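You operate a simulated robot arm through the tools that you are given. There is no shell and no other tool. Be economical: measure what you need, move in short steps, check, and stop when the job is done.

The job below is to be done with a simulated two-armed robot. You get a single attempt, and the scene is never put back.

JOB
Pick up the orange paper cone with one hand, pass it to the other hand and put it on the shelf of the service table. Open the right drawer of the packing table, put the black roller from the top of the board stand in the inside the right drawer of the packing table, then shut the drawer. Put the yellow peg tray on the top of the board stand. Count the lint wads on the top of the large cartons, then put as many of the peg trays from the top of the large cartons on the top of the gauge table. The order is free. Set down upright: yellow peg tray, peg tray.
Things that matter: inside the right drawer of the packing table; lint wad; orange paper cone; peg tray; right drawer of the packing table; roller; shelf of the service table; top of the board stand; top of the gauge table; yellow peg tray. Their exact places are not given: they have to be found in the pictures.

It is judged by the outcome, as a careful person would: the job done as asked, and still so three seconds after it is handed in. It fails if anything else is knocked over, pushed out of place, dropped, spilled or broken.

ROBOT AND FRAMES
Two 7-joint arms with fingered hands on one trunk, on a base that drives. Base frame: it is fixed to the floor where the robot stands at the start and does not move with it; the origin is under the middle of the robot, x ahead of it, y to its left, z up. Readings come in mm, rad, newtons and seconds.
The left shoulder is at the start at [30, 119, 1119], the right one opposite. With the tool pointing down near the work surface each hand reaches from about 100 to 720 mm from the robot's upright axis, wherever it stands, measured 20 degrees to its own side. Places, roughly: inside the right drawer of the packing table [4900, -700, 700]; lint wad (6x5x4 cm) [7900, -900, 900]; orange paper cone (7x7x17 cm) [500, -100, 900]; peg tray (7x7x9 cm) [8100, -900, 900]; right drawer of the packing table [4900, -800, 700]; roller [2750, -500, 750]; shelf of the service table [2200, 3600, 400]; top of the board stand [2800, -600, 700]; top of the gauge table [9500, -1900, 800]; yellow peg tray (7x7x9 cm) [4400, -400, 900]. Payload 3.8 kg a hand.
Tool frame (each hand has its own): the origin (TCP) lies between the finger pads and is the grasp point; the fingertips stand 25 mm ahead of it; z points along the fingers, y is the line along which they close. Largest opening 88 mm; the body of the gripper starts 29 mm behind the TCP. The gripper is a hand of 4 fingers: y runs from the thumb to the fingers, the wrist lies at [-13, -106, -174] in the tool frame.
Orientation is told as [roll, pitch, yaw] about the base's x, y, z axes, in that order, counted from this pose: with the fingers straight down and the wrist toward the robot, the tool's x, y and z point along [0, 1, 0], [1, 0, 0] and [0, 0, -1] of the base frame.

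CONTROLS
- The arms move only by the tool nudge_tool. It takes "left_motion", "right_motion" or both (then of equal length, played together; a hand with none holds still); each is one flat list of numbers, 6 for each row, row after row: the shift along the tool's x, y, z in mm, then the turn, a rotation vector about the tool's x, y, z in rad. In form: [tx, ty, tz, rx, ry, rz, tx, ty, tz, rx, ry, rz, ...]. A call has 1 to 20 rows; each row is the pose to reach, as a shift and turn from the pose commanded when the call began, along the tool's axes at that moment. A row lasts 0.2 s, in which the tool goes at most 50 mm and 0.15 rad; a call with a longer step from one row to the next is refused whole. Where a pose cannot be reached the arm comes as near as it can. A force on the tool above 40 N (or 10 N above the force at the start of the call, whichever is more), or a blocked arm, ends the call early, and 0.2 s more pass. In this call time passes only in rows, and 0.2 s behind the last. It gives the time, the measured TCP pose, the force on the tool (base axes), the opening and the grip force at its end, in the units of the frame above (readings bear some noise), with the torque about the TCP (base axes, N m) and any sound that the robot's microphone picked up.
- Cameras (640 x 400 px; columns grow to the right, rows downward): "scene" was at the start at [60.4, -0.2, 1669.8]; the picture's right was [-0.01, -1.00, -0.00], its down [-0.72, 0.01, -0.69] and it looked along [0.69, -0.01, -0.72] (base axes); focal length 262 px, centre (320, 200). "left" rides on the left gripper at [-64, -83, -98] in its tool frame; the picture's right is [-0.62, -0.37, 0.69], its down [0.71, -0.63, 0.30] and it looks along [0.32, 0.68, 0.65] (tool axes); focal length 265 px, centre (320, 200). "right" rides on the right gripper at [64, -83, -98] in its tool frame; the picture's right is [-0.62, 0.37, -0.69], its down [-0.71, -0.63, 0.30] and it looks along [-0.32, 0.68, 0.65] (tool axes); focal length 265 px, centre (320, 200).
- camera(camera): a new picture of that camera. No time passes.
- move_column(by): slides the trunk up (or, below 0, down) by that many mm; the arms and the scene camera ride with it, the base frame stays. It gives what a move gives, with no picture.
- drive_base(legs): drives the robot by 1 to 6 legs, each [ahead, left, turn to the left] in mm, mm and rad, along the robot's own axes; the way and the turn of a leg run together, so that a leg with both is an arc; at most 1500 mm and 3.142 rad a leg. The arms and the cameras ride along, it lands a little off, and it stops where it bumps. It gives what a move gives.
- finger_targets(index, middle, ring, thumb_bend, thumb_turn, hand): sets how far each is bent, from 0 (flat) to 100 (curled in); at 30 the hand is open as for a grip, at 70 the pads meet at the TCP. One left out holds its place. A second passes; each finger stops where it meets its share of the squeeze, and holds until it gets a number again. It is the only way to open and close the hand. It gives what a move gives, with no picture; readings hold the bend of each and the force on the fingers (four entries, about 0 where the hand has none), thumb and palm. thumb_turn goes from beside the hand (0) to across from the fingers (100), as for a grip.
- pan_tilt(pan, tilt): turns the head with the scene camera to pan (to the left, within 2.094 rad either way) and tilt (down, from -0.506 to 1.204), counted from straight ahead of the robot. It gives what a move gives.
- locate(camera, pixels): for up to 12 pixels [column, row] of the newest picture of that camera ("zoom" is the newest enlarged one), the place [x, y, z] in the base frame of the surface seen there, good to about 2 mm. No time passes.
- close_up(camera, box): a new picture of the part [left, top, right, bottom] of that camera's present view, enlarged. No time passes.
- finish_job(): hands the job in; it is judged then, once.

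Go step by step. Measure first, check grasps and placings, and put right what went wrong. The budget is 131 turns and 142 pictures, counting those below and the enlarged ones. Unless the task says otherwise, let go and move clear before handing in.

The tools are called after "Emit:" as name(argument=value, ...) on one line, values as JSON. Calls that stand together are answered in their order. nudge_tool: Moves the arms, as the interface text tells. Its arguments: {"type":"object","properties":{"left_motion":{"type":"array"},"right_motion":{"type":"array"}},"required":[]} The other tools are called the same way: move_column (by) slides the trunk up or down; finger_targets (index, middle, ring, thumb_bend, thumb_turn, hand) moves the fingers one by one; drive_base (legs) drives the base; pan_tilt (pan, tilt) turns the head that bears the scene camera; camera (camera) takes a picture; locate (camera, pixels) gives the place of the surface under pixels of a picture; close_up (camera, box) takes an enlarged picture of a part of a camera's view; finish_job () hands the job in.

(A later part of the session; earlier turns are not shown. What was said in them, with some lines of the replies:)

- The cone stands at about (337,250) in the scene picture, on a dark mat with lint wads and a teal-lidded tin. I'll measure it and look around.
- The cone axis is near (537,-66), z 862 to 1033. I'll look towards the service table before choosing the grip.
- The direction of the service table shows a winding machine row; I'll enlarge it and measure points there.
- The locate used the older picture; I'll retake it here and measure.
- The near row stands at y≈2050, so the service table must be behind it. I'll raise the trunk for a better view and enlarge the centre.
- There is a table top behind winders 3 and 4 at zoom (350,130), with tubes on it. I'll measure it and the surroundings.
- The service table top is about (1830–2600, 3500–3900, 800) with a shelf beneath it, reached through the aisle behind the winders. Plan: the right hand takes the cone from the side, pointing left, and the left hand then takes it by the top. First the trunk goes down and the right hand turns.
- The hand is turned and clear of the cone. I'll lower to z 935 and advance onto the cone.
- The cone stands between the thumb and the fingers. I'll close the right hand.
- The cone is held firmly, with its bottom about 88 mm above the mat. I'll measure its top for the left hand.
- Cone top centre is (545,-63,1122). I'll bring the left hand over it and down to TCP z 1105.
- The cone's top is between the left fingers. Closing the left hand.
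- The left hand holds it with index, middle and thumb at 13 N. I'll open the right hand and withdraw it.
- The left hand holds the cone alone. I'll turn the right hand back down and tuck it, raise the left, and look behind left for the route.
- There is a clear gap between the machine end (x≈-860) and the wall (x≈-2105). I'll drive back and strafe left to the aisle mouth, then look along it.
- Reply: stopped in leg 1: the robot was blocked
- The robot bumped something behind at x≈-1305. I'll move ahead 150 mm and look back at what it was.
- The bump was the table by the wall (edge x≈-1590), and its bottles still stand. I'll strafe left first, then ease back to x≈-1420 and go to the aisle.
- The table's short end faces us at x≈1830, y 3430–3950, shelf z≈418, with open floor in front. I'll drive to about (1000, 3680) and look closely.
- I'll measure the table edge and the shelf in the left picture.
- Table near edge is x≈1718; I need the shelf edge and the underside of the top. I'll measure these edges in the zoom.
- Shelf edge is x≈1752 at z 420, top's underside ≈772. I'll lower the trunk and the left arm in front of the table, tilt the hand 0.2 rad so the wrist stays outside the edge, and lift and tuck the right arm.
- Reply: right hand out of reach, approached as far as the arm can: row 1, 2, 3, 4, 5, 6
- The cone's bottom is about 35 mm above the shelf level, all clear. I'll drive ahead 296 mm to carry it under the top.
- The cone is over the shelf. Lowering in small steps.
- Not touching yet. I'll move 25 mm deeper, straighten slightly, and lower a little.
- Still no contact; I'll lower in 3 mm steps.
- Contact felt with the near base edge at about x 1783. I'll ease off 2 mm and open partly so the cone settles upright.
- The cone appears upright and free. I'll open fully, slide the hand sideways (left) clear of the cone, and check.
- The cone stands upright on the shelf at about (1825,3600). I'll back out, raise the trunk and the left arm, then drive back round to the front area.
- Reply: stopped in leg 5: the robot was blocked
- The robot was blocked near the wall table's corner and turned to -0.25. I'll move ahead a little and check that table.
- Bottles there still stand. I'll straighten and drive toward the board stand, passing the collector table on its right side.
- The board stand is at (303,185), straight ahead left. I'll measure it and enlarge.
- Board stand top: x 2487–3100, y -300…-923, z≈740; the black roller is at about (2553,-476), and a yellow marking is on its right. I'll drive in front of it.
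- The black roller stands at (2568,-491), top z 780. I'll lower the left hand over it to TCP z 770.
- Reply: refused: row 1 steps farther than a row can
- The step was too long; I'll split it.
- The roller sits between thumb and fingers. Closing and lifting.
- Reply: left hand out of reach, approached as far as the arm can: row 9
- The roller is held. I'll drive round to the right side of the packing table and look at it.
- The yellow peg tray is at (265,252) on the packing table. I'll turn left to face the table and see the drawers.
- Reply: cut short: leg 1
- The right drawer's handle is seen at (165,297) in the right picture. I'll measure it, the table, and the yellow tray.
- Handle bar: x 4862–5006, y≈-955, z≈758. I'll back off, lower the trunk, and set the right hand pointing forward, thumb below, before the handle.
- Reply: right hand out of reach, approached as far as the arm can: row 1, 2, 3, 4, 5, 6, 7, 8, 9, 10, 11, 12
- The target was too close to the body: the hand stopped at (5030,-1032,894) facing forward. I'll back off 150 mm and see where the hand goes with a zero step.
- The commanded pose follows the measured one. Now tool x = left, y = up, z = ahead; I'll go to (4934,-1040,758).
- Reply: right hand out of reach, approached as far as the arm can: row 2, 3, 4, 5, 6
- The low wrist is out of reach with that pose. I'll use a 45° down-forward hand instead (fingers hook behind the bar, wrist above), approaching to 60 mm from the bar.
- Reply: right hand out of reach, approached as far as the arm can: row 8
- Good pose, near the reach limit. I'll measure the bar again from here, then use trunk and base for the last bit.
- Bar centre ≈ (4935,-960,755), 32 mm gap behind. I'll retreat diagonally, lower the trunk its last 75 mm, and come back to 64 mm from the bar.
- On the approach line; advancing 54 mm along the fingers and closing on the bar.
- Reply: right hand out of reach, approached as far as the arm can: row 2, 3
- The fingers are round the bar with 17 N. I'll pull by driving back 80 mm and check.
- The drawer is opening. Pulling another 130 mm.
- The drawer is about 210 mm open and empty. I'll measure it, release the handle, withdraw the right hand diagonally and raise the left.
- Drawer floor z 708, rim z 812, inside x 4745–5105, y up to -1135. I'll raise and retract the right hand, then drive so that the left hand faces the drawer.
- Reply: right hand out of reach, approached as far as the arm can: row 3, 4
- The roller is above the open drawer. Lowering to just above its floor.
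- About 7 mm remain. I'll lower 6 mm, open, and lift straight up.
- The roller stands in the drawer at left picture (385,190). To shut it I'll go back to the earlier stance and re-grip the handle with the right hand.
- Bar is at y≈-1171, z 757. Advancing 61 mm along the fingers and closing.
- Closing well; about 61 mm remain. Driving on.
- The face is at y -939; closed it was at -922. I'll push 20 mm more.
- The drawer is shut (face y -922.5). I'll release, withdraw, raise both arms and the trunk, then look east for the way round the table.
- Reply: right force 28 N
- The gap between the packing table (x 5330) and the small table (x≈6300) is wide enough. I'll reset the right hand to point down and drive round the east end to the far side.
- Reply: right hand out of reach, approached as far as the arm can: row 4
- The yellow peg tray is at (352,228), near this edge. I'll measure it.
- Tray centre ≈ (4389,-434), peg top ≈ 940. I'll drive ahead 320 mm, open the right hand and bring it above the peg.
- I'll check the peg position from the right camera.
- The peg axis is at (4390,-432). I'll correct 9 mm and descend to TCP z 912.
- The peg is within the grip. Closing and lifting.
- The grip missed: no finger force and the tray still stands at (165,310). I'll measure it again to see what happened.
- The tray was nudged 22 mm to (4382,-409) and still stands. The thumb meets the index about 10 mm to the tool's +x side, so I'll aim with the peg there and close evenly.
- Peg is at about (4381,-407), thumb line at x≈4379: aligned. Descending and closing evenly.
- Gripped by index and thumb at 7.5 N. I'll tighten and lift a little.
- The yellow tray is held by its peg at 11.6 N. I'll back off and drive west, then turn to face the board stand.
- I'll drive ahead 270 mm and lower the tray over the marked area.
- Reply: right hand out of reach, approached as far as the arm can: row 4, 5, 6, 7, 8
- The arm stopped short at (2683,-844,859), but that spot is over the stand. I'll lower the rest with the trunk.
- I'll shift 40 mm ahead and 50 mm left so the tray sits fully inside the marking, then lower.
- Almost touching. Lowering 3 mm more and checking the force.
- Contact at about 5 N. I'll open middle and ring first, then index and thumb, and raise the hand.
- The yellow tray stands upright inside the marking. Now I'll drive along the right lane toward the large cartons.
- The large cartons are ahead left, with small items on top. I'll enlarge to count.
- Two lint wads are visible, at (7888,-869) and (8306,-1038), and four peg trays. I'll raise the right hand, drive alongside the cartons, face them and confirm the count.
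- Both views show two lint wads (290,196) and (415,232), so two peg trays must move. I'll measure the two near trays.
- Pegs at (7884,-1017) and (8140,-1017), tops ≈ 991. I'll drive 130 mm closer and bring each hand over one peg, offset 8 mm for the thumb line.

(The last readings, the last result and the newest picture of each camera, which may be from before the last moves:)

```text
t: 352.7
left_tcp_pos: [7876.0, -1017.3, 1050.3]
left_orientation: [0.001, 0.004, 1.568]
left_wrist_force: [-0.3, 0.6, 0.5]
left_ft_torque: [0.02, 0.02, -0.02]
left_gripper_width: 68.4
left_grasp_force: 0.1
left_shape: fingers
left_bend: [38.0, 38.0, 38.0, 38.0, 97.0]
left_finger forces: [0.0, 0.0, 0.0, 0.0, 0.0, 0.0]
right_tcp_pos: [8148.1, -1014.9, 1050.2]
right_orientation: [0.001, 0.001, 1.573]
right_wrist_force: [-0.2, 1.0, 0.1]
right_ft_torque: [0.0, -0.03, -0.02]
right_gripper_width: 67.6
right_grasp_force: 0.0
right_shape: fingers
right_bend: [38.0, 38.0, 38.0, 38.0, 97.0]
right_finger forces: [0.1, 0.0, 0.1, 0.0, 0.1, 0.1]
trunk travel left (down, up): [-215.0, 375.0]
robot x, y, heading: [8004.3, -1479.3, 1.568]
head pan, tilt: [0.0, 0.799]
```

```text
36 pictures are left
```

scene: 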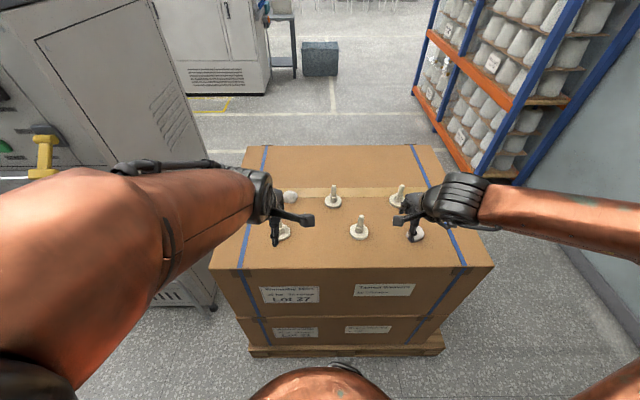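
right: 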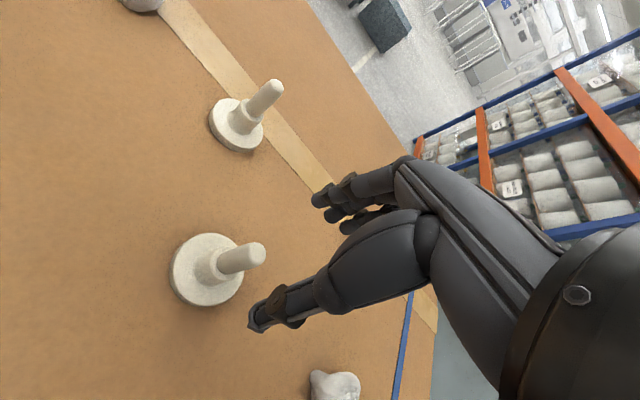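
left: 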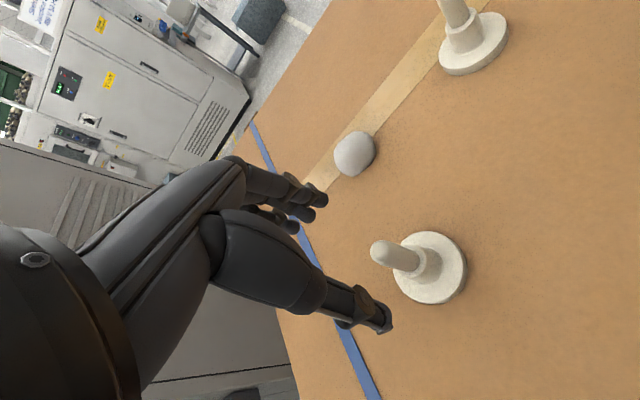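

Both pegs appear exactly where the yellow one did before its good grip (258,250 and mirrored 380,252). Descending 84 mm with both hands and closing.

Emit:
nudge_tool(left_motion=[0, 0, 35, 0, 0, 0, 0, 0, 65, 0, 0, 0, 0, 0, 84, 0, 0, 0], right_motion=[0, -2, 35, 0, 0, 0, 0, -2, 65, 0, 0, 0, 0, -2, 84, 0, 0, 0])

Emit:
finger_targets(hand="right", index=72, middle=72, ring=66, thumb_bend=72)

Emit:
finger_targets(hand="left", index=72, middle=72, ring=66, thumb_bend=72)

Emit:
camera(camera="left")

Emit:
camera(camera="right")

```text
t: 353.5
left_tcp_pos: [7877.3, -1017.8, 966.1]
left_orientation: [-0.001, 0.004, 1.57]
left_wrist_force: [0.4, 0.6, -0.7]
left_ft_torque: [0.02, 0.01, -0.01]
left_gripper_width: 68.3
left_grasp_force: 0.1
left_shape: fingers
left_bend: [38.0, 38.0, 38.0, 38.0, 97.0]
left_finger forces: [0.0, 0.0, 0.1, 0.0, 0.0, 0.0]
right_tcp_pos: [8149.4, -1019.0, 967.6]
right_orientation: [0.0, 0.002, 1.573]
right_wrist_force: [1.1, 0.5, 0.4]
right_ft_torque: [0.01, -0.02, -0.02]
right_gripper_width: 67.5
right_grasp_force: 0.1
right_shape: fingers
right_bend: [38.0, 38.0, 38.0, 38.0, 97.0]
right_finger forces: [0.1, 0.1, 0.0, 0.0, 0.0, 0.0]
trunk travel left (down, up): [-215.0, 375.0]
robot x, y, heading: [8006.5, -1475.3, 1.571]
head pan, tilt: [0.0, 0.799]
```

```text
t: 354.5
left_tcp_pos: [7877.3, -1019.8, 966.6]
left_orientation: [-0.002, 0.005, 1.572]
left_wrist_force: [-0.4, 0.4, 0.1]
left_ft_torque: [-0.02, 0.01, 0.02]
left_gripper_width: 68.1
left_grasp_force: 0.0
left_shape: fingers
left_bend: [38.0, 38.0, 38.0, 38.0, 97.0]
left_finger forces: [0.0, 0.1, 0.0, 0.0, 0.1, 0.1]
right_tcp_pos: [8148.7, -1020.8, 968.1]
right_orientation: [0.0, -0.001, 1.573]
right_wrist_force: [2.1, 0.7, 4.3]
right_ft_torque: [0.01, -0.02, 0.02]
right_gripper_width: 18.7
right_grasp_force: 8.2
right_shape: fingers
right_bend: [61.0, 71.0, 66.0, 62.0, 97.0]
right_finger forces: [7.0, 2.6, 0.1, 0.0, 7.4, 0.0]
trunk travel left (down, up): [-215.0, 375.0]
robot x, y, heading: [8007.1, -1479.5, 1.566]
head pan, tilt: [0.0, 0.799]
```

```text
t: 355.5
left_tcp_pos: [7877.3, -1018.7, 966.2]
left_orientation: [0.0, 0.002, 1.571]
left_wrist_force: [-0.7, 0.0, 0.7]
left_ft_torque: [-0.01, 0.01, -0.03]
left_gripper_width: 20.0
left_grasp_force: 9.8
left_shape: fingers
left_bend: [60.0, 71.0, 66.0, 61.0, 96.0]
left_finger forces: [6.9, 3.4, 0.1, 0.0, 9.5, 0.0]
right_tcp_pos: [8149.3, -1020.4, 968.8]
right_orientation: [-0.001, 0.0, 1.573]
right_wrist_force: [2.6, 1.5, 5.3]
right_ft_torque: [-0.01, -0.04, 0.01]
right_gripper_width: 18.5
right_grasp_force: 9.1
right_shape: fingers
right_bend: [60.0, 71.0, 66.0, 62.0, 97.0]
right_finger forces: [7.2, 3.0, 0.1, 0.0, 7.8, 0.0]
trunk travel left (down, up): [-215.0, 375.0]
robot x, y, heading: [8005.8, -1479.9, 1.566]
head pan, tilt: [0.0, 0.799]
```

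```text
35 pictures are left
```

left: 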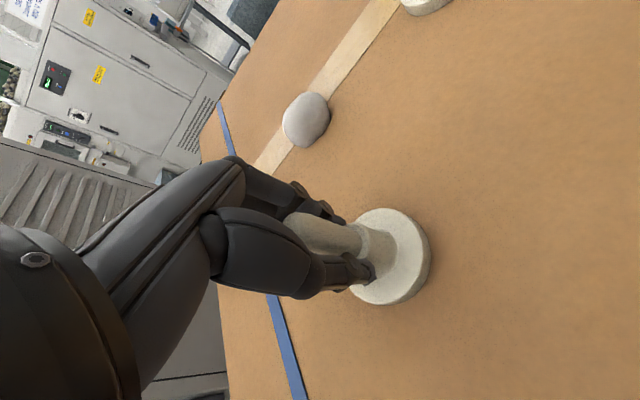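

```text
34 pictures are left
```

right: 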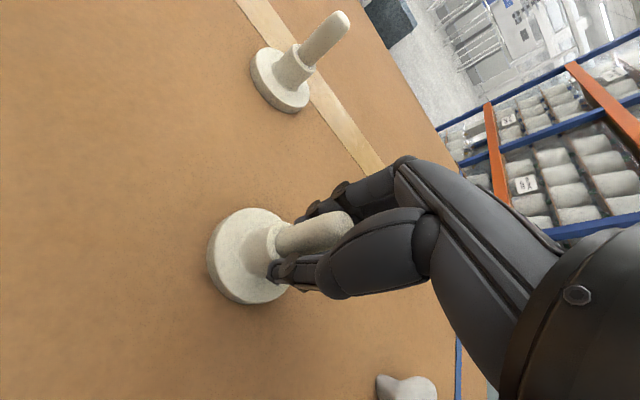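

Both pegs are gripped by index, middle and thumb. I'll tighten slightly and lift both.

Emit:
finger_targets(hand="right", index=77, middle=77, thumb_bend=75)

Emit:
finger_targets(hand="left", index=77, middle=77, thumb_bend=75)

Emit:
nudge_tool(left_motion=[0, 0, -10, 0, 0, 0, 0, 0, -35, 0, 0, 0, 0, 0, -70, 0, 0, 0, 0, 0, -105, 0, 0, 0, 0, 0, -140, 0, 0, 0, 0, 0, -170, 0, 0, 0], right_motion=[0, 0, -10, 0, 0, 0, 0, 0, -35, 0, 0, 0, 0, 0, -70, 0, 0, 0, 0, 0, -105, 0, 0, 0, 0, 0, -140, 0, 0, 0, 0, 0, -170, 0, 0, 0])

Emit:
camera(camera="scene")

```text
t: 356.5
left_tcp_pos: [7876.9, -1019.3, 966.6]
left_orientation: [0.0, 0.002, 1.572]
left_wrist_force: [-0.1, 0.1, 0.7]
left_ft_torque: [0.01, 0.04, 0.0]
left_gripper_width: 20.2
left_grasp_force: 9.5
left_shape: fingers
left_bend: [60.0, 71.0, 66.0, 61.0, 96.0]
left_finger forces: [7.0, 3.1, 0.0, 0.1, 9.4, 0.1]
right_tcp_pos: [8148.0, -1021.6, 969.3]
right_orientation: [0.001, 0.0, 1.575]
right_wrist_force: [1.3, -2.2, 6.7]
right_ft_torque: [-0.08, 0.06, -0.02]
right_gripper_width: 17.4
right_grasp_force: 8.5
right_shape: fingers
right_bend: [60.0, 77.0, 66.0, 65.0, 97.0]
right_finger forces: [7.5, 0.1, 0.0, 0.0, 9.3, 0.0]
trunk travel left (down, up): [-215.0, 375.0]
robot x, y, heading: [8006.2, -1475.1, 1.566]
head pan, tilt: [0.0, 0.799]
```

```text
t: 357.5
left_tcp_pos: [7876.9, -1020.2, 966.7]
left_orientation: [-0.001, 0.002, 1.571]
left_wrist_force: [0.2, -0.1, 0.3]
left_ft_torque: [-0.01, -0.01, 0.01]
left_gripper_width: 19.8
left_grasp_force: 8.5
left_shape: fingers
left_bend: [58.0, 77.0, 66.0, 64.0, 97.0]
left_finger forces: [8.8, 0.0, 0.0, 0.0, 8.4, 0.1]
right_tcp_pos: [8148.3, -1020.6, 968.9]
right_orientation: [0.0, 0.0, 1.573]
right_wrist_force: [0.8, -2.0, 5.6]
right_ft_torque: [-0.08, -0.01, 0.02]
right_gripper_width: 17.6
right_grasp_force: 8.7
right_shape: fingers
right_bend: [60.0, 77.0, 66.0, 65.0, 97.0]
right_finger forces: [7.6, 0.0, 0.0, 0.0, 9.2, 0.0]
trunk travel left (down, up): [-215.0, 375.0]
robot x, y, heading: [8005.0, -1477.8, 1.57]
head pan, tilt: [0.0, 0.799]
```

```text
t: 358.9
left_tcp_pos: [7875.6, -1020.4, 1136.0]
left_orientation: [-0.001, 0.003, 1.571]
left_wrist_force: [-0.1, -1.2, -0.2]
left_ft_torque: [-0.01, -0.05, 0.01]
left_gripper_width: 10.2
left_grasp_force: 6.8
left_shape: fingers
left_bend: [61.0, 77.0, 66.0, 69.0, 97.0]
left_finger forces: [6.6, 0.0, 0.1, 0.0, 6.4, 0.0]
right_tcp_pos: [8146.9, -1020.9, 1137.0]
right_orientation: [0.001, 0.0, 1.575]
right_wrist_force: [0.6, 0.0, -0.2]
right_ft_torque: [-0.01, -0.02, 0.0]
right_gripper_width: 10.2
right_grasp_force: 8.7
right_shape: fingers
right_bend: [62.0, 77.0, 66.0, 68.0, 97.0]
right_finger forces: [7.7, 0.0, 0.0, 0.0, 8.5, 0.1]
trunk travel left (down, up): [-215.0, 375.0]
robot x, y, heading: [8004.3, -1475.1, 1.566]
head pan, tilt: [0.0, 0.799]
```

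```text
33 pictures are left
```

scene: 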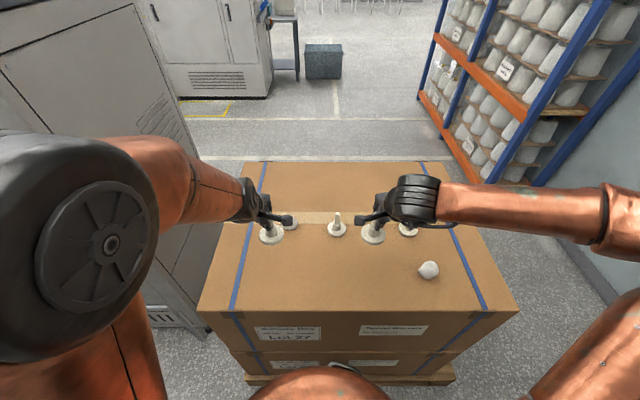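

Both trays are lifted, but the widths changed to 10 mm, so they may have slipped. I'll check.

Emit:
camera(camera="left")

Emit:
camera(camera="right")

```text
32 pictures are left
```

left: 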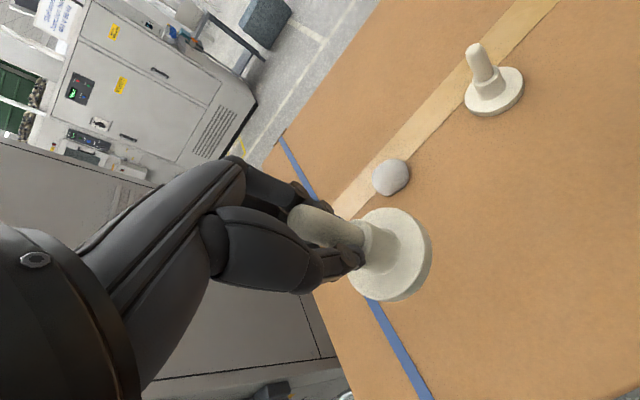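

```text
31 pictures are left
```

right: 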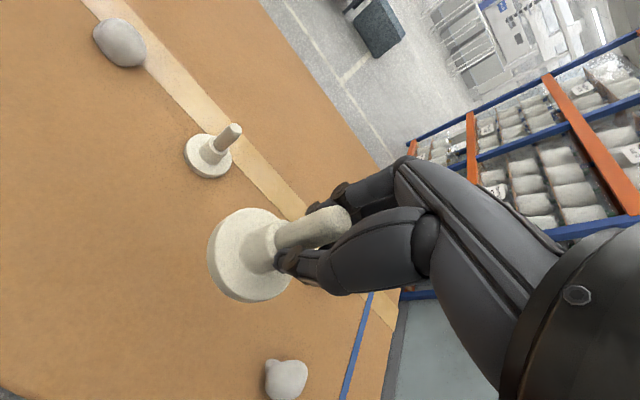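

Both are still held well. I'll tighten a bit, back off, turn to the gauge table and look at it.

Emit:
finger_targets(hand="right", index=82, thumb_bend=80)

Emit:
finger_targets(hand="left", index=82, thumb_bend=80)

Emit:
drive_base(legs=[[-350, 0, 0], [0, 0, -1.57], [500, 0, 0]])

Emit:
pan_tilt(pan=0, tilt=0.6)

Emit:
camera(camera="scene")

```text
t: 359.9
left_tcp_pos: [7876.4, -1019.3, 1135.2]
left_orientation: [-0.001, 0.003, 1.57]
left_wrist_force: [0.5, 0.1, -1.2]
left_ft_torque: [0.01, -0.02, 0.0]
left_gripper_width: 10.3
left_grasp_force: 6.1
left_shape: fingers
left_bend: [61.0, 77.0, 66.0, 69.0, 97.0]
left_finger forces: [6.7, 0.0, 0.0, 0.1, 6.4, 0.1]
right_tcp_pos: [8148.1, -1019.4, 1137.8]
right_orientation: [0.001, 0.0, 1.571]
right_wrist_force: [-0.2, -0.1, -0.9]
right_ft_torque: [0.0, -0.01, 0.0]
right_gripper_width: 9.3
right_grasp_force: 9.6
right_shape: fingers
right_bend: [59.0, 77.0, 66.0, 72.0, 97.0]
right_finger forces: [8.9, 0.0, 0.1, 0.1, 10.7, 0.1]
trunk travel left (down, up): [-215.0, 375.0]
robot x, y, heading: [8005.4, -1479.6, 1.567]
head pan, tilt: [0.0, 0.799]
```

```text
t: 360.9
left_tcp_pos: [7875.4, -1018.2, 1137.1]
left_orientation: [0.0, 0.002, 1.571]
left_wrist_force: [-0.7, -0.4, -0.2]
left_ft_torque: [0.02, -0.01, 0.0]
left_gripper_width: 10.1
left_grasp_force: 8.9
left_shape: fingers
left_bend: [59.0, 77.0, 66.0, 72.0, 97.0]
left_finger forces: [8.8, 0.1, 0.0, 0.0, 8.9, 0.1]
right_tcp_pos: [8147.3, -1020.1, 1137.9]
right_orientation: [0.001, -0.001, 1.574]
right_wrist_force: [-0.1, -0.7, -1.4]
right_ft_torque: [-0.04, 0.0, -0.01]
right_gripper_width: 9.6
right_grasp_force: 9.9
right_shape: fingers
right_bend: [59.0, 77.0, 66.0, 72.0, 97.0]
right_finger forces: [9.0, 0.0, 0.0, 0.0, 10.7, 0.0]
trunk travel left (down, up): [-215.0, 375.0]
robot x, y, heading: [8001.8, -1479.4, 1.571]
head pan, tilt: [0.0, 0.799]
```

```text
t: 369.6
left_tcp_pos: [8964.0, -1700.0, 1135.6]
left_orientation: [0.0, 0.004, 0.005]
left_wrist_force: [-0.1, 0.2, -0.9]
left_ft_torque: [-0.01, 0.02, 0.02]
left_gripper_width: 9.6
left_grasp_force: 9.0
left_shape: fingers
left_bend: [59.0, 77.0, 66.0, 72.0, 97.0]
left_finger forces: [8.4, 0.0, 0.0, 0.0, 8.6, 0.1]
right_tcp_pos: [8964.8, -1970.8, 1137.8]
right_orientation: [0.002, 0.0, 0.01]
right_wrist_force: [0.4, 0.3, -0.7]
right_ft_torque: [0.0, 0.02, 0.02]
right_gripper_width: 9.2
right_grasp_force: 9.2
right_shape: fingers
right_bend: [59.0, 77.0, 66.0, 72.0, 97.0]
right_finger forces: [8.8, 0.0, 0.0, 0.0, 10.4, 0.0]
trunk travel left (down, up): [-215.0, 375.0]
robot x, y, heading: [8503.6, -1827.8, 0.008]
head pan, tilt: [0.0, 0.799]
```

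```text
t: 370.3
left_tcp_pos: [8963.5, -1699.6, 1135.1]
left_orientation: [-0.001, 0.004, 0.005]
left_wrist_force: [-0.5, 0.3, 0.3]
left_ft_torque: [-0.01, 0.01, -0.01]
left_gripper_width: 9.6
left_grasp_force: 8.5
left_shape: fingers
left_bend: [59.0, 77.0, 66.0, 72.0, 97.0]
left_finger forces: [8.3, 0.0, 0.1, 0.0, 8.6, 0.0]
right_tcp_pos: [8965.0, -1970.0, 1138.3]
right_orientation: [0.001, 0.0, 0.008]
right_wrist_force: [-0.7, -0.2, -1.0]
right_ft_torque: [-0.02, 0.01, -0.02]
right_gripper_width: 9.1
right_grasp_force: 9.9
right_shape: fingers
right_bend: [59.0, 77.0, 66.0, 72.0, 97.0]
right_finger forces: [8.8, 0.0, 0.0, 0.0, 10.4, 0.0]
trunk travel left (down, up): [-215.0, 375.0]
robot x, y, heading: [8502.3, -1833.4, 0.001]
head pan, tilt: [0.0, 0.6]
```

```text
30 pictures are left
```

scene: 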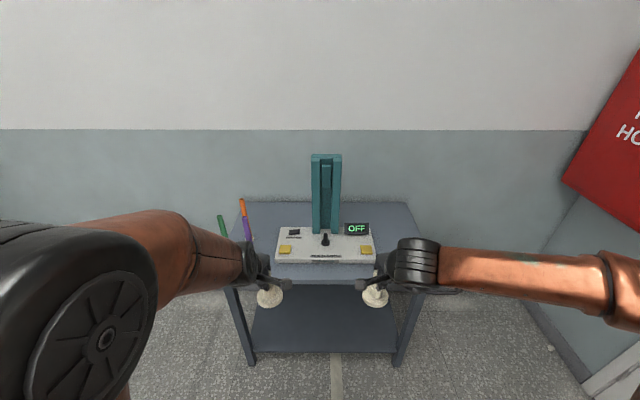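

I'll measure the gauge table's free areas.

Emit:
locate(camera="scene", pixels=[[320, 278], [330, 270], [300, 265], [375, 262], [400, 225], [415, 240], [260, 215], [225, 235], [248, 240], [390, 215], [240, 205], [270, 270]])

Emit:
camera(camera="right")

Emit:
camera(camera="left")

```text
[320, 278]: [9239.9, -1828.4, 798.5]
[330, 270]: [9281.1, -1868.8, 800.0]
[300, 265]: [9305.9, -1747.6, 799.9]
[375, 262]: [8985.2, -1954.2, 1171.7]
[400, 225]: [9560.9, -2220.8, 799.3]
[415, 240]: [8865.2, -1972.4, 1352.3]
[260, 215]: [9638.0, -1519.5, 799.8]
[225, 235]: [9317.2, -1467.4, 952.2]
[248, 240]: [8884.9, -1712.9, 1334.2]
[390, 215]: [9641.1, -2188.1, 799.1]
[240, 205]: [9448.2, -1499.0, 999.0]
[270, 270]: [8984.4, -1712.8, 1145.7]
```

```text
29 pictures are left
```

right: 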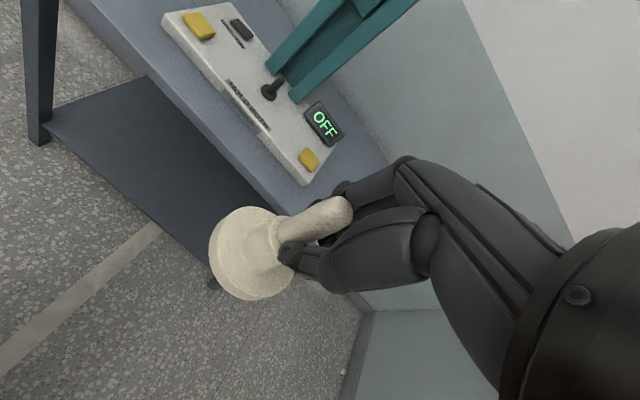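

```text
28 pictures are left
```

left: 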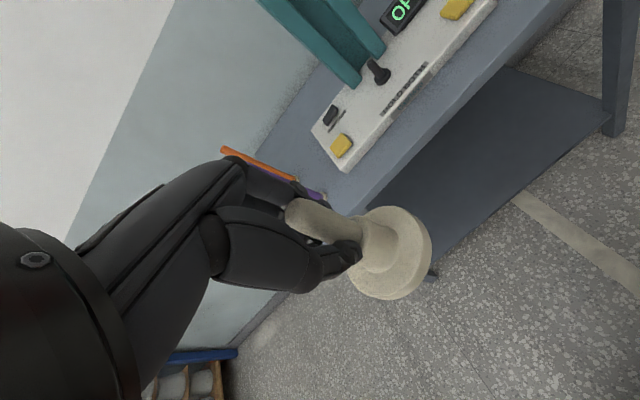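

Emit:
locate(camera="left", pixels=[[345, 168], [312, 130], [380, 110], [420, 80], [320, 192], [290, 180], [370, 190], [300, 110]])

Emit:
locate(camera="right", pixels=[[303, 183], [330, 150], [240, 120], [340, 175], [280, 185], [370, 160], [350, 120], [240, 170]])

```text
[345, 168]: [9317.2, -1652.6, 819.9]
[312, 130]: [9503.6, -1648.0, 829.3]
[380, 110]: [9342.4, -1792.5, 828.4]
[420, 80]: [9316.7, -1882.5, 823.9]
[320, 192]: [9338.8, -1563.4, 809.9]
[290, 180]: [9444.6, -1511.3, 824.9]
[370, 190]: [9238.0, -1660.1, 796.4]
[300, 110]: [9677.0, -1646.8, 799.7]
```

```text
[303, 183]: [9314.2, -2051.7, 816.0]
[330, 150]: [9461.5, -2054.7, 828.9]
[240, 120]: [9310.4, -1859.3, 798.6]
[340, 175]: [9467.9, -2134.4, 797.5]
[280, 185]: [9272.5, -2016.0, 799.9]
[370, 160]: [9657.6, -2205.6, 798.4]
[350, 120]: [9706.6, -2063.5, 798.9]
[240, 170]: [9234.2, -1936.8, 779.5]
```

The strip before the device is x 9235–9315 (80 mm), enough for the 70 mm trays. I'll measure where the tray discs are relative to the hands.

Emit:
locate(camera="right", pixels=[[214, 270], [240, 298], [226, 215], [213, 250], [250, 225], [278, 290]])

Emit:
locate(camera="left", pixels=[[428, 265], [400, 298], [415, 215], [430, 245], [385, 210], [365, 290]])

Emit:
close_up(camera="left", box=[260, 160, 460, 320])

```text
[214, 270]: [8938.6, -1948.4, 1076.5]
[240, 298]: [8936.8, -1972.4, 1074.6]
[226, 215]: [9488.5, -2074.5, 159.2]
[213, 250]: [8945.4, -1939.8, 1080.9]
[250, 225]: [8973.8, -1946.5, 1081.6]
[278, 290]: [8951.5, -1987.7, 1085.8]
```

```text
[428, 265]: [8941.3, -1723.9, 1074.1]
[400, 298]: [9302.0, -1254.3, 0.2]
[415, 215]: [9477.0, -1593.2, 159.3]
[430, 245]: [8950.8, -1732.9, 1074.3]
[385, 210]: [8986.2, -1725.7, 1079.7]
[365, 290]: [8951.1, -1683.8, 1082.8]
```

```text
2.50 times, centred on (360, 240) of left
```

zoom: 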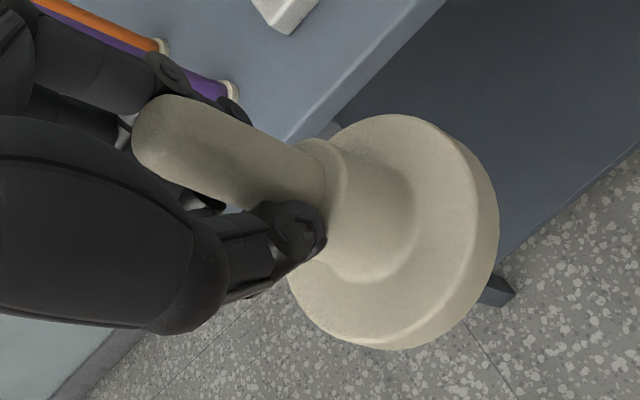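

Disc centres are about 7 mm ahead of each TCP and 66 mm below it. I'll drive 298 mm ahead and check the alignment with the strip.

Emit:
drive_base(legs=[[298, 0, 0]])

Emit:
nudge_tool(left_motion=[0, 0, 45, 0, 0, 0, 0, 0, 90, 0, 0, 0, 0, 0, 135, 0, 0, 0, 0, 0, 180, 0, 0, 0, 0, 0, 215, 0, 0, 0], right_motion=[0, 0, 45, 0, 0, 0, 0, 0, 90, 0, 0, 0, 0, 0, 135, 0, 0, 0, 0, 0, 180, 0, 0, 0, 0, 0, 215, 0, 0, 0])

Emit:
camera(camera="left")

Emit:
camera(camera="right")

```text
t: 372.3
left_tcp_pos: [9260.2, -1699.5, 1136.1]
left_orientation: [0.0, 0.002, 0.003]
left_wrist_force: [0.9, 0.1, -0.9]
left_ft_torque: [0.02, -0.01, 0.01]
left_gripper_width: 9.7
left_grasp_force: 8.6
left_shape: fingers
left_bend: [59.0, 77.0, 66.0, 72.0, 97.0]
left_finger forces: [8.4, 0.0, 0.0, 0.0, 8.6, 0.0]
right_tcp_pos: [9258.9, -1972.0, 1136.8]
right_orientation: [0.001, 0.003, 0.005]
right_wrist_force: [-0.2, -0.3, -1.2]
right_ft_torque: [0.01, 0.02, 0.0]
right_gripper_width: 9.3
right_grasp_force: 9.4
right_shape: fingers
right_bend: [59.0, 77.0, 66.0, 72.0, 97.0]
right_finger forces: [8.8, 0.0, 0.0, 0.0, 10.4, 0.0]
trunk travel left (down, up): [-215.0, 375.0]
robot x, y, heading: [8803.1, -1829.9, -0.002]
head pan, tilt: [0.0, 0.6]
```

```text
t: 373.5
left_tcp_pos: [9260.9, -1700.7, 919.6]
left_orientation: [0.0, 0.004, 0.004]
left_wrist_force: [0.1, 0.3, -1.7]
left_ft_torque: [-0.01, 0.01, 0.03]
left_gripper_width: 9.3
left_grasp_force: 8.5
left_shape: fingers
left_bend: [59.0, 77.0, 66.0, 72.0, 97.0]
left_finger forces: [8.4, 0.0, 0.0, 0.1, 8.4, 0.0]
right_tcp_pos: [9258.0, -1971.7, 922.0]
right_orientation: [0.002, 0.002, 0.006]
right_wrist_force: [0.0, -0.1, -0.2]
right_ft_torque: [0.01, 0.0, 0.04]
right_gripper_width: 9.0
right_grasp_force: 9.4
right_shape: fingers
right_bend: [59.0, 77.0, 66.0, 72.0, 97.0]
right_finger forces: [8.8, 0.0, 0.1, 0.0, 9.6, 0.1]
trunk travel left (down, up): [-215.0, 375.0]
robot x, y, heading: [8797.2, -1830.6, -0.001]
head pan, tilt: [0.0, 0.6]
```

```text
26 pictures are left
```

left: 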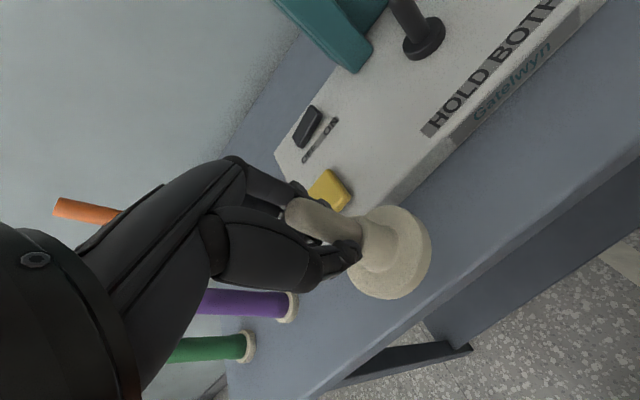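

```text
25 pictures are left
```

right: 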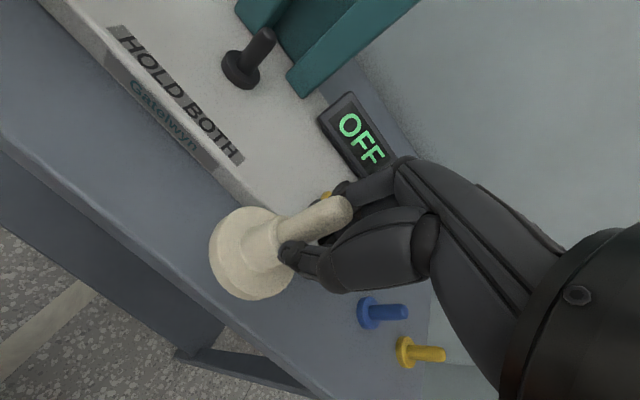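

Both trays hang over the strip. I'll lower most of the way with a 4 mm forward correction.

Emit:
nudge_tool(left_motion=[0, 3, 25, 0, 0, 0, 0, 4, 45, 0, 0, 0], right_motion=[0, 3, 25, 0, 0, 0, 0, 6, 47, 0, 0, 0])

Emit:
camera(camera="left")

Emit:
camera(camera="right")

Emit:
locate(camera="left", pixels=[[428, 265], [430, 245], [385, 297], [440, 300], [445, 215], [400, 195]])

Emit:
locate(camera="right", pixels=[[214, 270], [240, 296], [213, 250], [200, 290], [195, 220], [260, 205]])

```text
t: 374.1
left_tcp_pos: [9263.3, -1700.2, 874.8]
left_orientation: [0.001, 0.003, 0.0]
left_wrist_force: [0.1, -0.1, -1.6]
left_ft_torque: [-0.02, 0.01, 0.01]
left_gripper_width: 9.6
left_grasp_force: 8.5
left_shape: fingers
left_bend: [59.0, 77.0, 66.0, 72.0, 97.0]
left_finger forces: [8.4, 0.0, 0.0, 0.0, 8.4, 0.0]
right_tcp_pos: [9263.0, -1969.4, 877.2]
right_orientation: [0.0, -0.001, 0.006]
right_wrist_force: [0.2, 0.6, -0.7]
right_ft_torque: [-0.01, -0.02, 0.0]
right_gripper_width: 8.8
right_grasp_force: 9.1
right_shape: fingers
right_bend: [59.0, 77.0, 66.0, 72.0, 97.0]
right_finger forces: [8.8, 0.1, 0.0, 0.0, 9.5, 0.0]
trunk travel left (down, up): [-215.0, 375.0]
robot x, y, heading: [8796.5, -1826.2, -0.0]
head pan, tilt: [0.0, 0.6]
```

```text
24 pictures are left
```

left: 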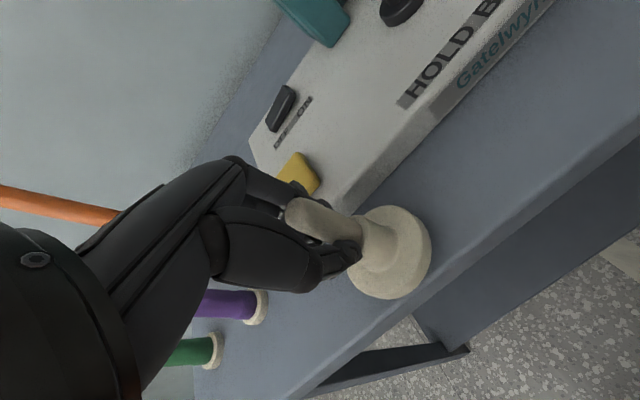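

```text
23 pictures are left
```

right: 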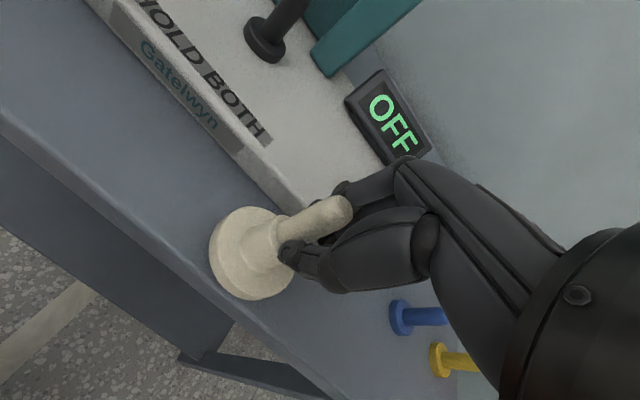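

```text
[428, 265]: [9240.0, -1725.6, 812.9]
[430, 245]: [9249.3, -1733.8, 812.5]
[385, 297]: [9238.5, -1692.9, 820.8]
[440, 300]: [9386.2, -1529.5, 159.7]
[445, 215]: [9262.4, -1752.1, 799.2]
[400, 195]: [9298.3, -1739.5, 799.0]
```

```text
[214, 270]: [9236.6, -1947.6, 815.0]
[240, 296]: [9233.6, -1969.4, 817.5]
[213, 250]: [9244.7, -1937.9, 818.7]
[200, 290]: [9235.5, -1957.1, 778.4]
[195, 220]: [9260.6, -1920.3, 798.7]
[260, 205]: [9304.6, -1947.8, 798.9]
```

Disc centres ≈ (9269,-1707) and (9268,-1966); bottoms about 8–10 mm above the table. I'll move 2 mm forward and lower.

Emit:
nudge_tool(left_motion=[0, 2, 4, 0, 0, 0, 0, 2, 7, 0, 0, 0], right_motion=[0, 2, 4, 0, 0, 0, 0, 2, 8, 0, 0, 0])

Emit:
nudge_tool(left_motion=[0, 0, 2, 0, 0, 0], right_motion=[0, 0, 2, 0, 0, 0])

```text
t: 374.7
left_tcp_pos: [9265.2, -1700.0, 868.7]
left_orientation: [0.001, 0.001, 0.002]
left_wrist_force: [0.6, 0.5, 0.5]
left_ft_torque: [0.01, -0.05, 0.01]
left_gripper_width: 8.9
left_grasp_force: 8.3
left_shape: fingers
left_bend: [59.0, 77.0, 66.0, 72.0, 97.0]
left_finger forces: [8.7, 0.1, 0.0, 0.1, 8.4, 0.0]
right_tcp_pos: [9264.8, -1970.9, 867.8]
right_orientation: [0.001, 0.0, 0.005]
right_wrist_force: [0.3, -0.6, 1.0]
right_ft_torque: [0.01, 0.0, 0.02]
right_gripper_width: 8.8
right_grasp_force: 9.7
right_shape: fingers
right_bend: [59.0, 77.0, 66.0, 72.0, 97.0]
right_finger forces: [9.4, 0.0, 0.0, 0.0, 9.4, 0.0]
trunk travel left (down, up): [-215.0, 375.0]
robot x, y, heading: [8796.6, -1831.0, 0.003]
head pan, tilt: [0.0, 0.6]
```

```text
t: 375.1
left_tcp_pos: [9263.4, -1700.0, 866.4]
left_orientation: [0.0, 0.003, 0.003]
left_wrist_force: [-0.9, -0.7, 3.9]
left_ft_torque: [-0.05, -0.12, -0.01]
left_gripper_width: 9.3
left_grasp_force: 10.2
left_shape: fingers
left_bend: [59.0, 77.0, 66.0, 72.0, 97.0]
left_finger forces: [10.7, 0.0, 0.0, 0.1, 9.4, 0.0]
right_tcp_pos: [9265.6, -1970.3, 865.5]
right_orientation: [0.001, -0.002, 0.005]
right_wrist_force: [-2.1, -0.8, 5.8]
right_ft_torque: [0.0, -0.13, -0.02]
right_gripper_width: 9.0
right_grasp_force: 12.4
right_shape: fingers
right_bend: [60.0, 77.0, 66.0, 72.0, 97.0]
right_finger forces: [13.1, 0.0, 0.1, 0.0, 11.0, 0.1]
trunk travel left (down, up): [-215.0, 375.0]
robot x, y, heading: [8799.4, -1828.0, -0.0]
head pan, tilt: [0.0, 0.6]
```

Both touch the table. I'll open middle and ring, then index and thumb, for each hand.

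Emit:
finger_targets(hand="left", middle=40, ring=40)

Emit:
finger_targets(hand="left", index=40, thumb_bend=40)

Emit:
finger_targets(hand="right", middle=40, ring=40)

Emit:
finger_targets(hand="right", index=40, thumb_bend=40)

Emit:
camera(camera="left")

Emit:
camera(camera="right")

```text
t: 376.1
left_tcp_pos: [9263.8, -1700.1, 867.1]
left_orientation: [0.0, 0.001, 0.003]
left_wrist_force: [-1.0, -0.8, 5.6]
left_ft_torque: [-0.02, -0.12, 0.02]
left_gripper_width: 9.2
left_grasp_force: 10.0
left_shape: fingers
left_bend: [59.0, 40.0, 40.0, 72.0, 97.0]
left_finger forces: [11.3, 0.1, 0.0, 0.0, 9.2, 0.0]
right_tcp_pos: [9264.0, -1969.6, 865.9]
right_orientation: [0.0, -0.002, 0.005]
right_wrist_force: [-2.0, -0.7, 7.2]
right_ft_torque: [0.04, -0.17, 0.0]
right_gripper_width: 9.0
right_grasp_force: 12.4
right_shape: fingers
right_bend: [60.0, 77.0, 66.0, 72.0, 97.0]
right_finger forces: [14.8, 0.0, 0.1, 0.1, 11.0, 0.0]
trunk travel left (down, up): [-215.0, 375.0]
robot x, y, heading: [8800.1, -1831.5, -0.002]
head pan, tilt: [0.0, 0.6]
```

```text
t: 377.1
left_tcp_pos: [9264.2, -1700.0, 866.4]
left_orientation: [0.0, 0.003, 0.002]
left_wrist_force: [-0.3, -0.1, -0.5]
left_ft_torque: [-0.05, 0.01, -0.01]
left_gripper_width: 63.0
left_grasp_force: 0.1
left_shape: fingers
left_bend: [40.0, 40.0, 40.0, 40.0, 97.0]
left_finger forces: [0.0, 0.1, 0.0, 0.0, 0.1, 0.0]
right_tcp_pos: [9266.1, -1971.0, 866.8]
right_orientation: [-0.001, -0.001, 0.005]
right_wrist_force: [-1.7, -0.1, 7.3]
right_ft_torque: [0.05, -0.23, 0.0]
right_gripper_width: 9.2
right_grasp_force: 13.4
right_shape: fingers
right_bend: [59.0, 77.0, 66.0, 72.0, 97.0]
right_finger forces: [15.9, 0.0, 0.0, 0.0, 10.5, 0.1]
trunk travel left (down, up): [-215.0, 375.0]
robot x, y, heading: [8798.4, -1830.9, 0.002]
head pan, tilt: [0.0, 0.6]
```

```text
t: 378.1
left_tcp_pos: [9263.0, -1700.4, 866.0]
left_orientation: [-0.002, 0.001, 0.003]
left_wrist_force: [-0.6, 0.9, 0.5]
left_ft_torque: [0.01, 0.01, 0.02]
left_gripper_width: 62.7
left_grasp_force: 0.1
left_shape: fingers
left_bend: [40.0, 40.0, 40.0, 40.0, 97.0]
left_finger forces: [0.0, 0.0, 0.0, 0.0, 0.1, 0.0]
right_tcp_pos: [9265.8, -1971.3, 866.5]
right_orientation: [0.001, 0.001, 0.005]
right_wrist_force: [-1.4, -1.2, 8.1]
right_ft_torque: [0.06, -0.14, 0.0]
right_gripper_width: 9.0
right_grasp_force: 13.0
right_shape: fingers
right_bend: [59.0, 40.0, 40.0, 72.0, 97.0]
right_finger forces: [15.9, 0.1, 0.0, 0.0, 10.4, 0.0]
trunk travel left (down, up): [-215.0, 375.0]
robot x, y, heading: [8800.1, -1831.1, -0.002]
head pan, tilt: [0.0, 0.6]
```

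```text
t: 379.1
left_tcp_pos: [9264.1, -1699.3, 867.1]
left_orientation: [-0.002, 0.005, 0.001]
left_wrist_force: [-1.3, 0.7, 0.2]
left_ft_torque: [-0.02, 0.03, 0.0]
left_gripper_width: 63.2
left_grasp_force: 0.0
left_shape: fingers
left_bend: [40.0, 40.0, 40.0, 40.0, 97.0]
left_finger forces: [0.0, 0.0, 0.0, 0.1, 0.1, 0.0]
right_tcp_pos: [9264.4, -1970.3, 864.8]
right_orientation: [0.001, -0.001, 0.005]
right_wrist_force: [0.8, -0.1, -0.3]
right_ft_torque: [-0.01, -0.01, 0.01]
right_gripper_width: 63.4
right_grasp_force: 0.0
right_shape: fingers
right_bend: [40.0, 40.0, 40.0, 40.0, 97.0]
right_finger forces: [0.1, 0.0, 0.0, 0.0, 0.0, 0.1]
trunk travel left (down, up): [-215.0, 375.0]
robot x, y, heading: [8801.8, -1834.0, -0.002]
head pan, tilt: [0.0, 0.6]
```

```text
22 pictures are left
```

left: 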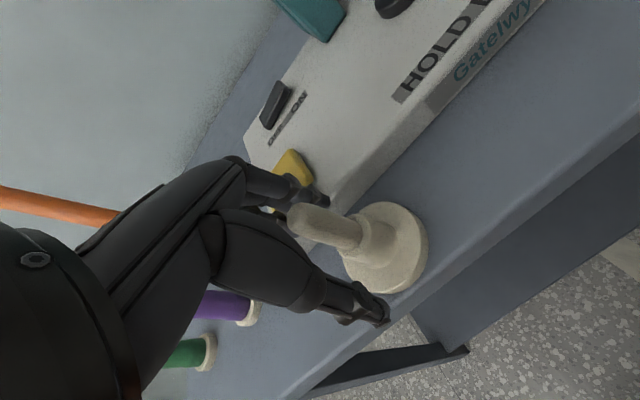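

```text
21 pictures are left
```

right: 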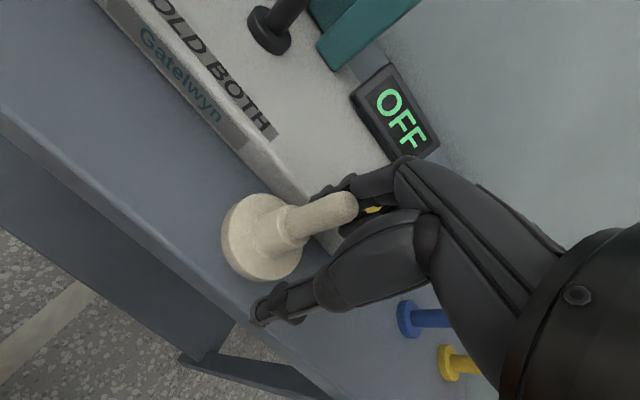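

Both trays stand free. Raising both hands straight up.

Emit:
nudge_tool(left_motion=[0, 0, -20, 0, 0, 0, 0, 0, -50, 0, 0, 0, 0, 0, -90, 0, 0, 0, 0, 0, -130, 0, 0, 0, 0, 0, -170, 0, 0, 0, 0, 0, -210, 0, 0, 0], right_motion=[0, 0, -20, 0, 0, 0, 0, 0, -50, 0, 0, 0, 0, 0, -90, 0, 0, 0, 0, 0, -130, 0, 0, 0, 0, 0, -170, 0, 0, 0, 0, 0, -210, 0, 0, 0])

Emit:
drive_base(legs=[[-450, 0, 0]])

Emit:
camera(camera="scene")

Emit:
close_up(camera="scene", box=[200, 150, 440, 310])

```text
t: 380.5
left_tcp_pos: [9262.6, -1699.4, 1076.5]
left_orientation: [-0.001, 0.003, 0.003]
left_wrist_force: [0.4, 0.0, -0.1]
left_ft_torque: [0.01, 0.02, 0.01]
left_gripper_width: 62.9
left_grasp_force: 0.2
left_shape: fingers
left_bend: [40.0, 40.0, 40.0, 40.0, 97.0]
left_finger forces: [0.0, 0.0, 0.0, 0.1, 0.0, 0.0]
right_tcp_pos: [9264.5, -1970.8, 1075.4]
right_orientation: [-0.001, 0.001, 0.006]
right_wrist_force: [0.2, -0.3, -0.1]
right_ft_torque: [0.03, -0.01, -0.01]
right_gripper_width: 63.0
right_grasp_force: 0.1
right_shape: fingers
right_bend: [40.0, 40.0, 40.0, 40.0, 97.0]
right_finger forces: [0.0, 0.0, 0.0, 0.0, 0.1, 0.1]
trunk travel left (down, up): [-215.0, 375.0]
robot x, y, heading: [8800.7, -1830.9, 0.002]
head pan, tilt: [0.0, 0.6]
```

```text
t: 383.2
left_tcp_pos: [8811.4, -1699.9, 1078.0]
left_orientation: [0.0, 0.001, 0.006]
left_wrist_force: [-0.5, -0.8, -0.2]
left_ft_torque: [0.0, 0.02, -0.05]
left_gripper_width: 63.1
left_grasp_force: 0.0
left_shape: fingers
left_bend: [40.0, 40.0, 40.0, 40.0, 97.0]
left_finger forces: [0.0, 0.1, 0.1, 0.0, 0.0, 0.1]
right_tcp_pos: [8816.7, -1971.0, 1075.5]
right_orientation: [0.0, -0.001, 0.01]
right_wrist_force: [0.4, -0.9, -0.3]
right_ft_torque: [0.03, 0.01, 0.03]
right_gripper_width: 62.9
right_grasp_force: 0.1
right_shape: fingers
right_bend: [40.0, 40.0, 40.0, 40.0, 97.0]
right_finger forces: [0.0, 0.1, 0.0, 0.0, 0.1, 0.0]
trunk travel left (down, up): [-215.0, 375.0]
robot x, y, heading: [8355.5, -1830.9, 0.005]
head pan, tilt: [0.0, 0.6]
```

```text
20 pictures are left
```

scene: 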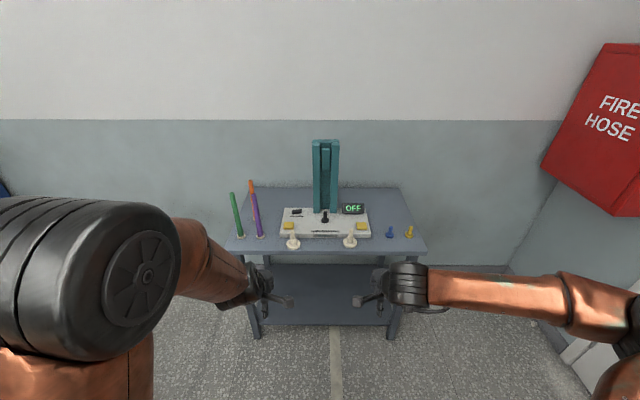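

```text
2.50 times, centred on (320, 230) of scene
```

zoom: 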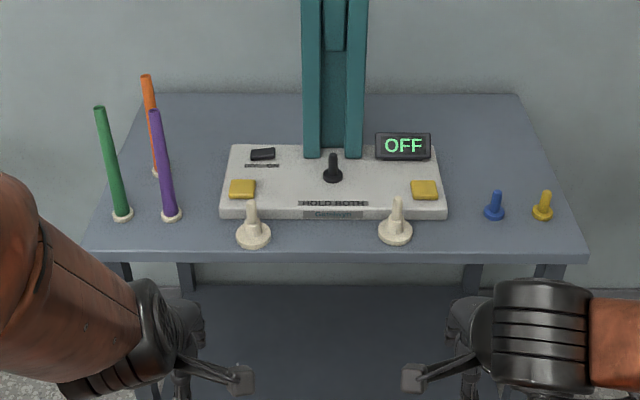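

Both peg trays stand upright on the gauge table. I'll check the carton top once more, then go back to verify the drawer stayed shut.

Emit:
pan_tilt(pan=1.6, tilt=0.6)

Emit:
camera(camera="scene")

Emit:
drive_base(legs=[[0, 100, 0], [0, 0, 3.141], [1400, 0, 0], [1000, 0, 0]])

Emit:
pan_tilt(pan=-0.6, tilt=0.5)

Emit:
camera(camera="scene")

```text
t: 384.9
left_tcp_pos: [8813.2, -1698.9, 1076.2]
left_orientation: [-0.001, 0.004, 0.006]
left_wrist_force: [-0.9, -0.6, -0.2]
left_ft_torque: [-0.03, -0.02, -0.01]
left_gripper_width: 62.9
left_grasp_force: 0.0
left_shape: fingers
left_bend: [40.0, 40.0, 40.0, 40.0, 97.0]
left_finger forces: [0.0, 0.0, 0.1, 0.0, 0.0, 0.1]
right_tcp_pos: [8818.3, -1970.8, 1075.8]
right_orientation: [0.001, -0.001, 0.011]
right_wrist_force: [0.1, 0.5, -0.5]
right_ft_torque: [-0.02, -0.02, 0.01]
right_gripper_width: 63.0
right_grasp_force: 0.1
right_shape: fingers
right_bend: [40.0, 40.0, 40.0, 40.0, 97.0]
right_finger forces: [0.0, 0.1, 0.0, 0.0, 0.0, 0.0]
trunk travel left (down, up): [-215.0, 375.0]
robot x, y, heading: [8352.5, -1832.7, 0.003]
head pan, tilt: [1.6, 0.6]
```

```text
18 pictures are left
```

scene: 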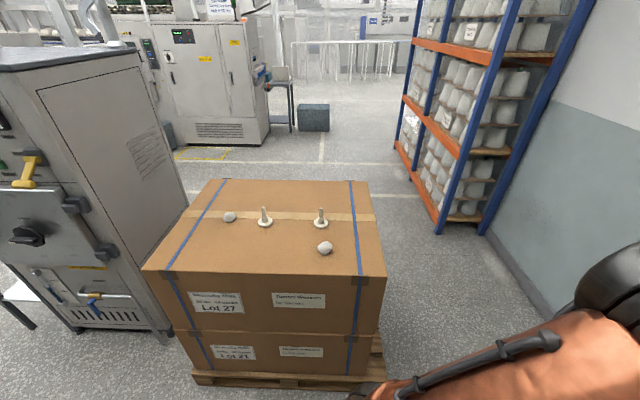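

```text
t: 404.8
left_tcp_pos: [5479.3, -1921.0, 1076.8]
left_orientation: [0.0, 0.002, -3.114]
left_wrist_force: [-0.3, 0.5, 0.0]
left_ft_torque: [0.02, -0.03, 0.0]
left_gripper_width: 63.2
left_grasp_force: 0.0
left_shape: fingers
left_bend: [40.0, 40.0, 40.0, 40.0, 97.0]
left_finger forces: [0.0, 0.1, 0.1, 0.1, 0.0, 0.0]
right_tcp_pos: [5467.0, -1648.4, 1075.1]
right_orientation: [0.0, 0.0, -3.11]
right_wrist_force: [0.0, 0.0, -0.4]
right_ft_torque: [0.0, 0.0, -0.02]
right_gripper_width: 63.3
right_grasp_force: 0.0
right_shape: fingers
right_bend: [40.0, 40.0, 40.0, 40.0, 97.0]
right_finger forces: [0.1, 0.0, 0.1, 0.1, 0.0, 0.1]
trunk travel left (down, up): [-215.0, 375.0]
robot x, y, heading: [5941.9, -1774.5, -3.119]
head pan, tilt: [1.6, 0.6]
```

```text
t: 406.9
left_tcp_pos: [5480.3, -1919.9, 1075.9]
left_orientation: [-0.001, 0.004, -3.115]
left_wrist_force: [0.5, -0.6, 0.0]
left_ft_torque: [0.01, 0.0, -0.02]
left_gripper_width: 63.0
left_grasp_force: 0.0
left_shape: fingers
left_bend: [40.0, 40.0, 40.0, 40.0, 97.0]
left_finger forces: [0.0, 0.0, 0.0, 0.0, 0.0, 0.0]
right_tcp_pos: [5469.0, -1648.4, 1074.9]
right_orientation: [0.0, 0.0, -3.109]
right_wrist_force: [0.0, 0.1, 0.1]
right_ft_torque: [0.0, 0.0, -0.01]
right_gripper_width: 63.3
right_grasp_force: 0.0
right_shape: fingers
right_bend: [40.0, 40.0, 40.0, 40.0, 97.0]
right_finger forces: [0.1, 0.0, 0.0, 0.1, 0.1, 0.0]
trunk travel left (down, up): [-215.0, 375.0]
robot x, y, heading: [5939.5, -1780.6, -3.113]
head pan, tilt: [-0.6, 0.499]
```

```text
17 pictures are left
```

scene: 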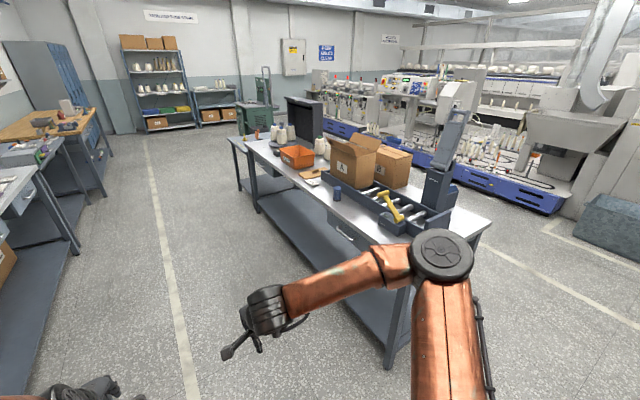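

The carton top keeps two wads and two trays. I'll enlarge the drawer front at (345,232) and measure it.

Emit:
close_up(camera="scene", box=[290, 190, 410, 280])

Emit:
locate(camera="zoom", pixels=[[220, 190], [255, 220], [285, 235], [330, 230], [360, 265], [310, 200]])

```text
4.44 times, centred on (350, 235) of scene
```

zoom: 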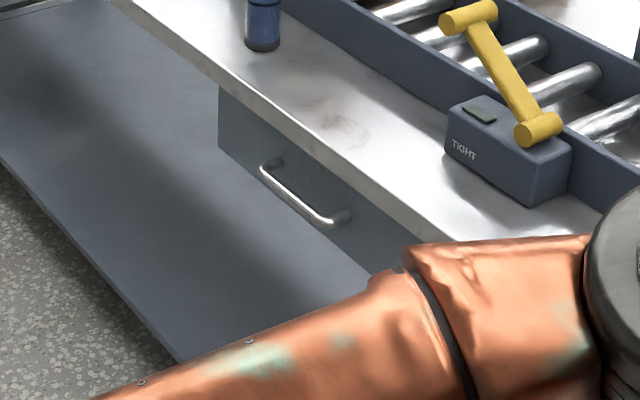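

```text
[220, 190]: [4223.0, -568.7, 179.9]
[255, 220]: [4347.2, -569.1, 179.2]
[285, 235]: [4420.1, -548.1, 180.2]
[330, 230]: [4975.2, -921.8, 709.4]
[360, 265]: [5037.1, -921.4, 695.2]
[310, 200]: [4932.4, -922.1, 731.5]
```

The drawer face is at y -922, which is shut, and everything else was seen in place. Handing in.

Emit:
finish_job()

```text
The job is handed in.
```

I did every part of the job and handed it in.

- **Orange paper cone:** picked up with the right hand, passed to the left, and set upright on the service table shelf.
- **Black roller:** standing inside the right drawer of the packing table. The drawer is shut; I re-measured its front before handing in.
- **Yellow peg tray:** upright on the board stand, inside the yellow marking. My first grip slid it about 22 mm before I got hold of it.
- **Peg trays:** I counted two lint wads on the large cartons, so I put two peg trays upright on the gauge table.

The robot bumped the table by the back wall twice while driving. What I could see on it afterwards was still standing, though on the second look the robot's arm hid part of the table.
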